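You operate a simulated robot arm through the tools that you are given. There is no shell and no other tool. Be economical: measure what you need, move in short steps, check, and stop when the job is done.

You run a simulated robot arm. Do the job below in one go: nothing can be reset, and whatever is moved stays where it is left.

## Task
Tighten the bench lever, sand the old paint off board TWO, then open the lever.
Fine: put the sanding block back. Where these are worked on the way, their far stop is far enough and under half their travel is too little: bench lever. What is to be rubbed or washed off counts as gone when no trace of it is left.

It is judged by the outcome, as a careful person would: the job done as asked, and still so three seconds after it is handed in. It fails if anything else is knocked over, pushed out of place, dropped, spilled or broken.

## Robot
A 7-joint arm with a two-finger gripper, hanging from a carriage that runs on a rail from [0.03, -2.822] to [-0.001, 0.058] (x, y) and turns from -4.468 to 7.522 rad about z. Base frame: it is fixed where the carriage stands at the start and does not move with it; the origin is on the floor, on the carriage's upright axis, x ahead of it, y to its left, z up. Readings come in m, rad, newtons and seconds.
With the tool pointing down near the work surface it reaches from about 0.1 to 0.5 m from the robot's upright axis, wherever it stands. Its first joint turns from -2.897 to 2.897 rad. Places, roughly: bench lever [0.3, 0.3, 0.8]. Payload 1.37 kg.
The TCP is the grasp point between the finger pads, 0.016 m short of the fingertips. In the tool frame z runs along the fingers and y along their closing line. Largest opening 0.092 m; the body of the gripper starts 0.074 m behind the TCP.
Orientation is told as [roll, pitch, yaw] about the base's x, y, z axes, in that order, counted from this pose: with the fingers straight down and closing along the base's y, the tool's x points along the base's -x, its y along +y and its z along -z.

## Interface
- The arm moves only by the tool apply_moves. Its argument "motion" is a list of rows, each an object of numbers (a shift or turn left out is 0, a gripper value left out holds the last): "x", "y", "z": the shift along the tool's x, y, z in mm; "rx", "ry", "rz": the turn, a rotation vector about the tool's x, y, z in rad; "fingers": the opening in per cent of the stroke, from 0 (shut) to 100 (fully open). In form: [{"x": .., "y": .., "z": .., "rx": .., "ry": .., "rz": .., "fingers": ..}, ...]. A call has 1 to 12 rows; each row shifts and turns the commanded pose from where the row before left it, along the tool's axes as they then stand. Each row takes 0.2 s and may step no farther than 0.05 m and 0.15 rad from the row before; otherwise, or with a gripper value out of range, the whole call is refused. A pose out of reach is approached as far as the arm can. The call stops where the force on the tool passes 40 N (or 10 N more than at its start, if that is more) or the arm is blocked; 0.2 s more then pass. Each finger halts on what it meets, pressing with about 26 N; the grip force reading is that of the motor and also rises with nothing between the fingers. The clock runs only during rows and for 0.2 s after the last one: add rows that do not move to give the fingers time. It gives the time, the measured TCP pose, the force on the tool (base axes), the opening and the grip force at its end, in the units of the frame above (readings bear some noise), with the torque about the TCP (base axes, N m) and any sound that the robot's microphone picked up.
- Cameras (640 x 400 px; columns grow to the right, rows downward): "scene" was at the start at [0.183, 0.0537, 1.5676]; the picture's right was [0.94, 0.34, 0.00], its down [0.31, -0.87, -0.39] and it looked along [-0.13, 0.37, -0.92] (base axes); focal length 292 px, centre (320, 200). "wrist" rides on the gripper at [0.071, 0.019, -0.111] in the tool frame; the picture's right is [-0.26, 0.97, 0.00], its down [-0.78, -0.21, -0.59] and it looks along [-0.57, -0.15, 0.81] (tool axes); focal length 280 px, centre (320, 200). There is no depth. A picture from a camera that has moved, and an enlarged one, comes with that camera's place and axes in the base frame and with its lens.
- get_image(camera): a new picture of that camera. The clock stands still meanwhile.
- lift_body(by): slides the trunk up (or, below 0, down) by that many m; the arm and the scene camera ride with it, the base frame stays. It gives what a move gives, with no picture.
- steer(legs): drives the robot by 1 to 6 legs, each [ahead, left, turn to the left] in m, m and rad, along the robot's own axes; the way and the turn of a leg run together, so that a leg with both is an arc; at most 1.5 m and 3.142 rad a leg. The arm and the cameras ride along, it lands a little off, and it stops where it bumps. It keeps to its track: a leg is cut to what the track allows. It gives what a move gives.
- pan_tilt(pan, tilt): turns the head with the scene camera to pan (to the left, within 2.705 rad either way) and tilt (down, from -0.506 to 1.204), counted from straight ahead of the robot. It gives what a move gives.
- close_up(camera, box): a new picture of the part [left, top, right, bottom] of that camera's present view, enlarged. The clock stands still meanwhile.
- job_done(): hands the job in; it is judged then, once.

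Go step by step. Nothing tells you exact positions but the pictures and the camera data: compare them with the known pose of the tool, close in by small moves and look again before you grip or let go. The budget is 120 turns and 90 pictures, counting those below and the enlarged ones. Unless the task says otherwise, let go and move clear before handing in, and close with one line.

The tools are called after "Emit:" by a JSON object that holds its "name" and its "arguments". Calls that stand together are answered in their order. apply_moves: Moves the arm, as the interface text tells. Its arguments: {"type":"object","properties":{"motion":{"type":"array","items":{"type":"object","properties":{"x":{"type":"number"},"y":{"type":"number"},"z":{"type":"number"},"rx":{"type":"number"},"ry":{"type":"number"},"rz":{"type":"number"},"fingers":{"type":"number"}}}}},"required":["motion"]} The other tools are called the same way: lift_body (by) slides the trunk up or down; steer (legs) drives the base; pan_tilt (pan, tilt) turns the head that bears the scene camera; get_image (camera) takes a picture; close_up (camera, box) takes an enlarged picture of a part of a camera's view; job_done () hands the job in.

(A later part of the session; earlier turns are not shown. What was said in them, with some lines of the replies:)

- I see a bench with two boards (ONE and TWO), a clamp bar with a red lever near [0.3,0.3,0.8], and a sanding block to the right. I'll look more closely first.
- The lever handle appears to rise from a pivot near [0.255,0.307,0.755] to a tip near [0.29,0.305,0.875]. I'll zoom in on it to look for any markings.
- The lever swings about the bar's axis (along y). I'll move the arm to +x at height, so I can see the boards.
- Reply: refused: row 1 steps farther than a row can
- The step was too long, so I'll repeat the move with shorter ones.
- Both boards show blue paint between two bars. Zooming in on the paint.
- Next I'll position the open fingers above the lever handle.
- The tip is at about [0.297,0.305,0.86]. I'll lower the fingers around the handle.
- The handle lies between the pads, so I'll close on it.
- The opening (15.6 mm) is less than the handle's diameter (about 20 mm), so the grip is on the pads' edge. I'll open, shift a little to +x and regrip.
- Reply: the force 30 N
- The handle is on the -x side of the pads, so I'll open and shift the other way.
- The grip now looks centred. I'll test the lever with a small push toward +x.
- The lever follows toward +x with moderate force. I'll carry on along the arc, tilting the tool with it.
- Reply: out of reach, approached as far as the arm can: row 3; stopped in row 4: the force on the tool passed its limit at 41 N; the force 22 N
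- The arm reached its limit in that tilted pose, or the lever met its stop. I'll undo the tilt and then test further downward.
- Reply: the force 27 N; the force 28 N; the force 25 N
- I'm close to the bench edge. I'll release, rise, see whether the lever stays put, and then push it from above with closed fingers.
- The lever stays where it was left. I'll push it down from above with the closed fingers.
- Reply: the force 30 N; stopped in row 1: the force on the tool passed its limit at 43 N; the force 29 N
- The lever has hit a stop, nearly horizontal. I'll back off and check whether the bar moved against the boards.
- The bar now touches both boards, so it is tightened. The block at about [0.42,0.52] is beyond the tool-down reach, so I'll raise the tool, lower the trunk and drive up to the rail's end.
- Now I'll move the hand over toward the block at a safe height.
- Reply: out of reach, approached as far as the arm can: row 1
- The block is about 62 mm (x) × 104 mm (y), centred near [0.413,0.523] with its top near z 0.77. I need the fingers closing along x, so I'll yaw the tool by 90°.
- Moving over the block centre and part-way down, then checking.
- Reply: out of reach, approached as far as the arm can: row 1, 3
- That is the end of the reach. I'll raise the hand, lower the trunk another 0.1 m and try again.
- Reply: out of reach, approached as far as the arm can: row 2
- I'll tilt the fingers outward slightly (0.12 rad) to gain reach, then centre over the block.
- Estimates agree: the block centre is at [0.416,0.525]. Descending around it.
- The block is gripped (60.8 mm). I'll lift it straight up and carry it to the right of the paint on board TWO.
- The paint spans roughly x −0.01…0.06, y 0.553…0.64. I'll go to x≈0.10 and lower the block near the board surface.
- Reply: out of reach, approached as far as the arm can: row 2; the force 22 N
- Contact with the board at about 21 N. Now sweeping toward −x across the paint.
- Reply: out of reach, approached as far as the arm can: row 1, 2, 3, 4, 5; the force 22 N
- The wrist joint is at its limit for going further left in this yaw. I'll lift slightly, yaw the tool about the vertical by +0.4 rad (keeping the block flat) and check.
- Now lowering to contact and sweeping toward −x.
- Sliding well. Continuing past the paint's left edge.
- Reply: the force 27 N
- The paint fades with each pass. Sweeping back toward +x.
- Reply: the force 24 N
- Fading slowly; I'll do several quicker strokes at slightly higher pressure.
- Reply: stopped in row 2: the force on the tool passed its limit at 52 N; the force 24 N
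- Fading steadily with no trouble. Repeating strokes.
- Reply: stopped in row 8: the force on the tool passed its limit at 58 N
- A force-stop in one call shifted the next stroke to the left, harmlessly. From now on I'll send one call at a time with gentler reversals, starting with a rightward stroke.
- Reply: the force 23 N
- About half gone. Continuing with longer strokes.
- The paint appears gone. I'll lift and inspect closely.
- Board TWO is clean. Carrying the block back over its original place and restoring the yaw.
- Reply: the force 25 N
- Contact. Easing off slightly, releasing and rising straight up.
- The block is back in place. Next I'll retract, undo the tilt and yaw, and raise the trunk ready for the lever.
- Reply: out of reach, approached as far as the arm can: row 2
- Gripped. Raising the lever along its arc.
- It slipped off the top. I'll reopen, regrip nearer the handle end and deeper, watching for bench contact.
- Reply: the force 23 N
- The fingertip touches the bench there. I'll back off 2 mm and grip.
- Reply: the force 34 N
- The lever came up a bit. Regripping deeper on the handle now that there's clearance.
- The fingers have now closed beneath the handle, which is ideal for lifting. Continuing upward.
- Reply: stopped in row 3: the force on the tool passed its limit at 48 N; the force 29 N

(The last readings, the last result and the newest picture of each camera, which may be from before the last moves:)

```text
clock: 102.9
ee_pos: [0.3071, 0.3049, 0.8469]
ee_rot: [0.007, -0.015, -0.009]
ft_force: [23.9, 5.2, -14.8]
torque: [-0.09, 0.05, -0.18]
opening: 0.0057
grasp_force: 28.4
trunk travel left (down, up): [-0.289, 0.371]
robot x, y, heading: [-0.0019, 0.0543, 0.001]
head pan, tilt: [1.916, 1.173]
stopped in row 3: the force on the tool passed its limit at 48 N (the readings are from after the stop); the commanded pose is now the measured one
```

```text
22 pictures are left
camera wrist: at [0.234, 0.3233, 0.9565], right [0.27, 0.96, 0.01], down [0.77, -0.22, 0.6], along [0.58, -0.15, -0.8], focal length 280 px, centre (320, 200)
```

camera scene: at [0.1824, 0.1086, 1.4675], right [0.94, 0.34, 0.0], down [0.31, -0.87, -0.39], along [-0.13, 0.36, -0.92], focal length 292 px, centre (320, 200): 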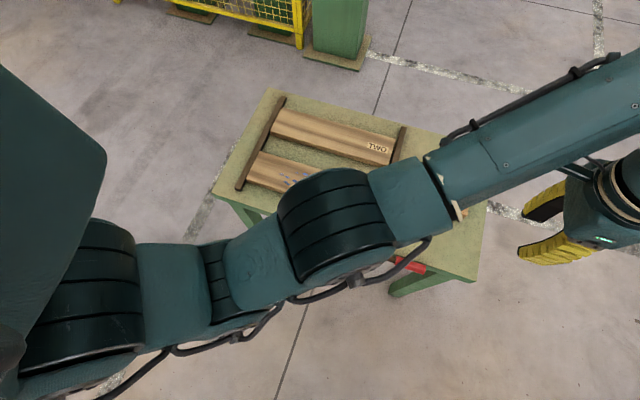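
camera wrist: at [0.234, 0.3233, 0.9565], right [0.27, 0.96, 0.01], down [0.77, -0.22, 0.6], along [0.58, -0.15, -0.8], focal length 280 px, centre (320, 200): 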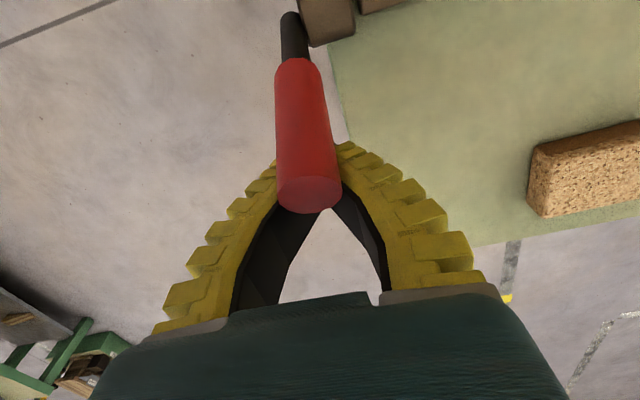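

The lever hit its opening stop, the same place it stood at the start. Backing away and checking.

Emit:
{"name": "apply_moves", "arguments": {"motion": [{"x": -10}, {"x": -25}, {"x": -25}, {"z": -40}, {"z": -40}, {"y": -40}, {"y": -40}, {"y": -40}, {}]}}

Emit:
{"name": "get_image", "arguments": {"camera": "scene"}}

Emit:
{"name": "close_up", "arguments": {"camera": "scene", "box": [210, 85, 500, 285]}}

```text
clock: 104.9
ee_pos: [0.358, 0.1827, 0.926]
ee_rot: [0.003, -0.008, -0.008]
ft_force: [0.7, -1.4, 0.2]
torque: [0.02, -0.03, -0.02]
opening: 0.0
grasp_force: 27.5
trunk travel left (down, up): [-0.289, 0.371]
robot x, y, heading: [-0.0031, 0.0558, -0.0]
head pan, tilt: [1.916, 1.173]
```

```text
21 pictures are left
camera scene: at [0.1824, 0.1084, 1.4676], right [0.94, 0.34, 0.0], down [0.31, -0.87, -0.39], along [-0.13, 0.36, -0.92], focal length 292 px, centre (320, 200)
```

scene: 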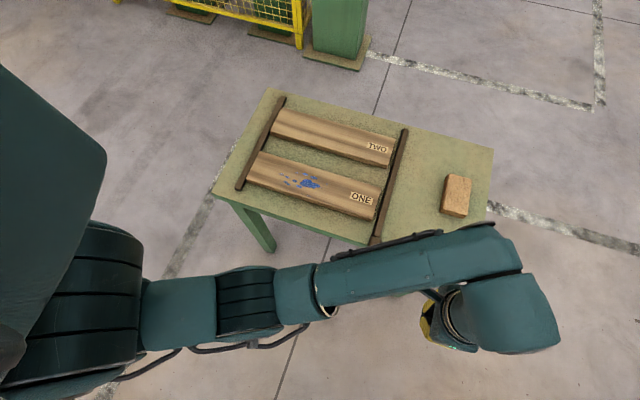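

```text
2.00 times, centred on (355, 185) of scene
camera zoom: at [0.1824, 0.1084, 1.4676], right [0.94, 0.34, 0.0], down [0.31, -0.87, -0.39], along [-0.13, 0.36, -0.92], focal length 584 px, centre (250, 230)
```

zoom: 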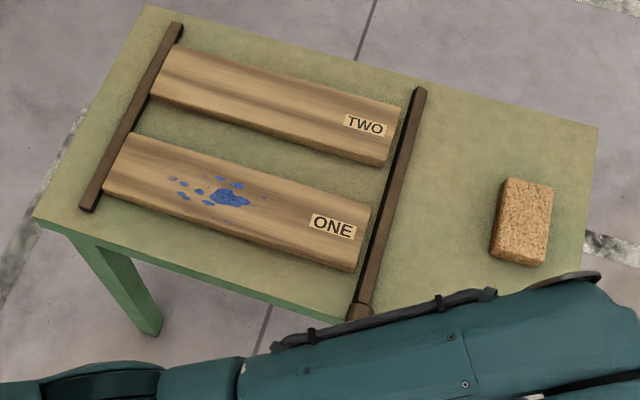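

The bar is open again. One last enlarged look at board TWO for residue.

Emit:
{"name": "close_up", "arguments": {"camera": "scene", "box": [265, 100, 405, 175]}}

Emit:
{"name": "get_image", "arguments": {"camera": "wrist"}}

```text
4.57 times, centred on (335, 138) of scene
camera zoom: at [0.1824, 0.1084, 1.4676], right [0.94, 0.34, 0.0], down [0.31, -0.87, -0.39], along [-0.13, 0.36, -0.92], focal length 1334 px, centre (251, 486)
```

zoom: 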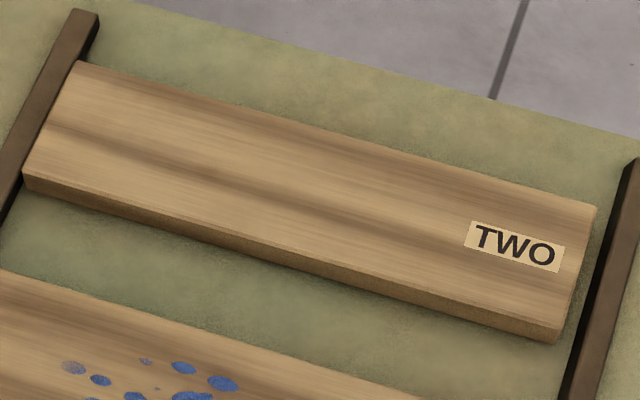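

```text
18 pictures are left
camera wrist: at [0.2865, 0.2018, 1.0359], right [0.27, 0.96, 0.01], down [0.77, -0.22, 0.59], along [0.57, -0.16, -0.8], focal length 280 px, centre (320, 200)
```

wrist: 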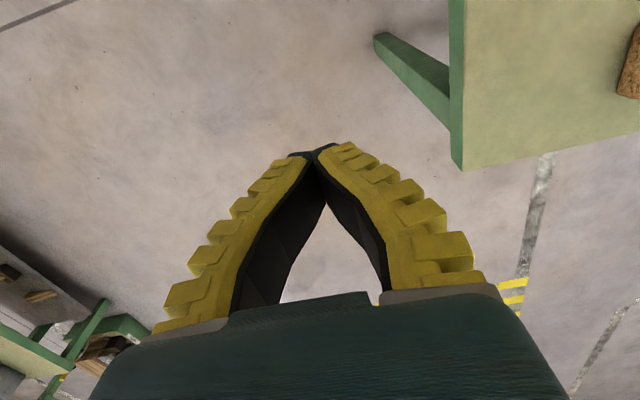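

Board TWO is clean. I'll check that the lever stayed open when I backed off.

Emit:
{"name": "apply_moves", "arguments": {"motion": [{"x": 45, "z": -10}, {"x": 45, "z": -10}, {"x": 45, "z": -10}, {}]}}

Emit:
{"name": "get_image", "arguments": {"camera": "wrist"}}

```text
clock: 105.9
ee_pos: [0.2213, 0.182, 0.9399]
ee_rot: [0.003, -0.013, -0.007]
ft_force: [-0.2, 0.3, 0.6]
torque: [0.0, -0.02, 0.02]
opening: 0.0
grasp_force: 27.7
out of reach, approached as far as the arm can: row 2, 3
trunk travel left (down, up): [-0.289, 0.371]
robot x, y, heading: [-0.0046, 0.0555, -0.001]
head pan, tilt: [1.916, 1.173]
```

```text
17 pictures are left
camera wrist: at [0.1497, 0.2015, 1.0501], right [0.27, 0.96, 0.01], down [0.77, -0.22, 0.6], along [0.58, -0.15, -0.8], focal length 280 px, centre (320, 200)
```

wrist: 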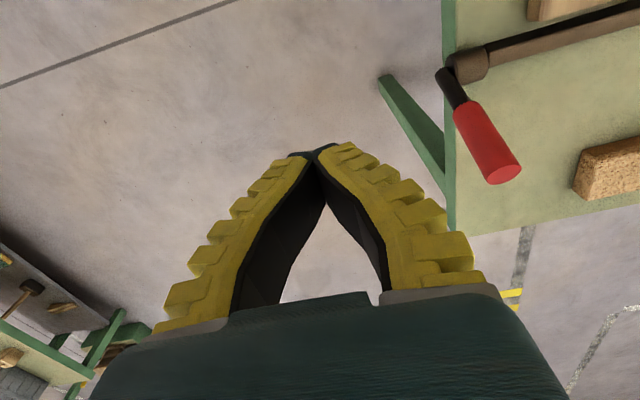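

The lever tip is at about [0.291,0.305,0.872], exactly its starting open position. Board TWO is clean, the block is back, and the arm is clear, so I'm handing in.

Emit:
{"name": "job_done", "arguments": {}}

```text
The job is handed in.
```

The bench lever was tightened to its stop, board TWO was sanded until no paint showed in the close-ups, the sanding block is back in its place, and the lever is open again.
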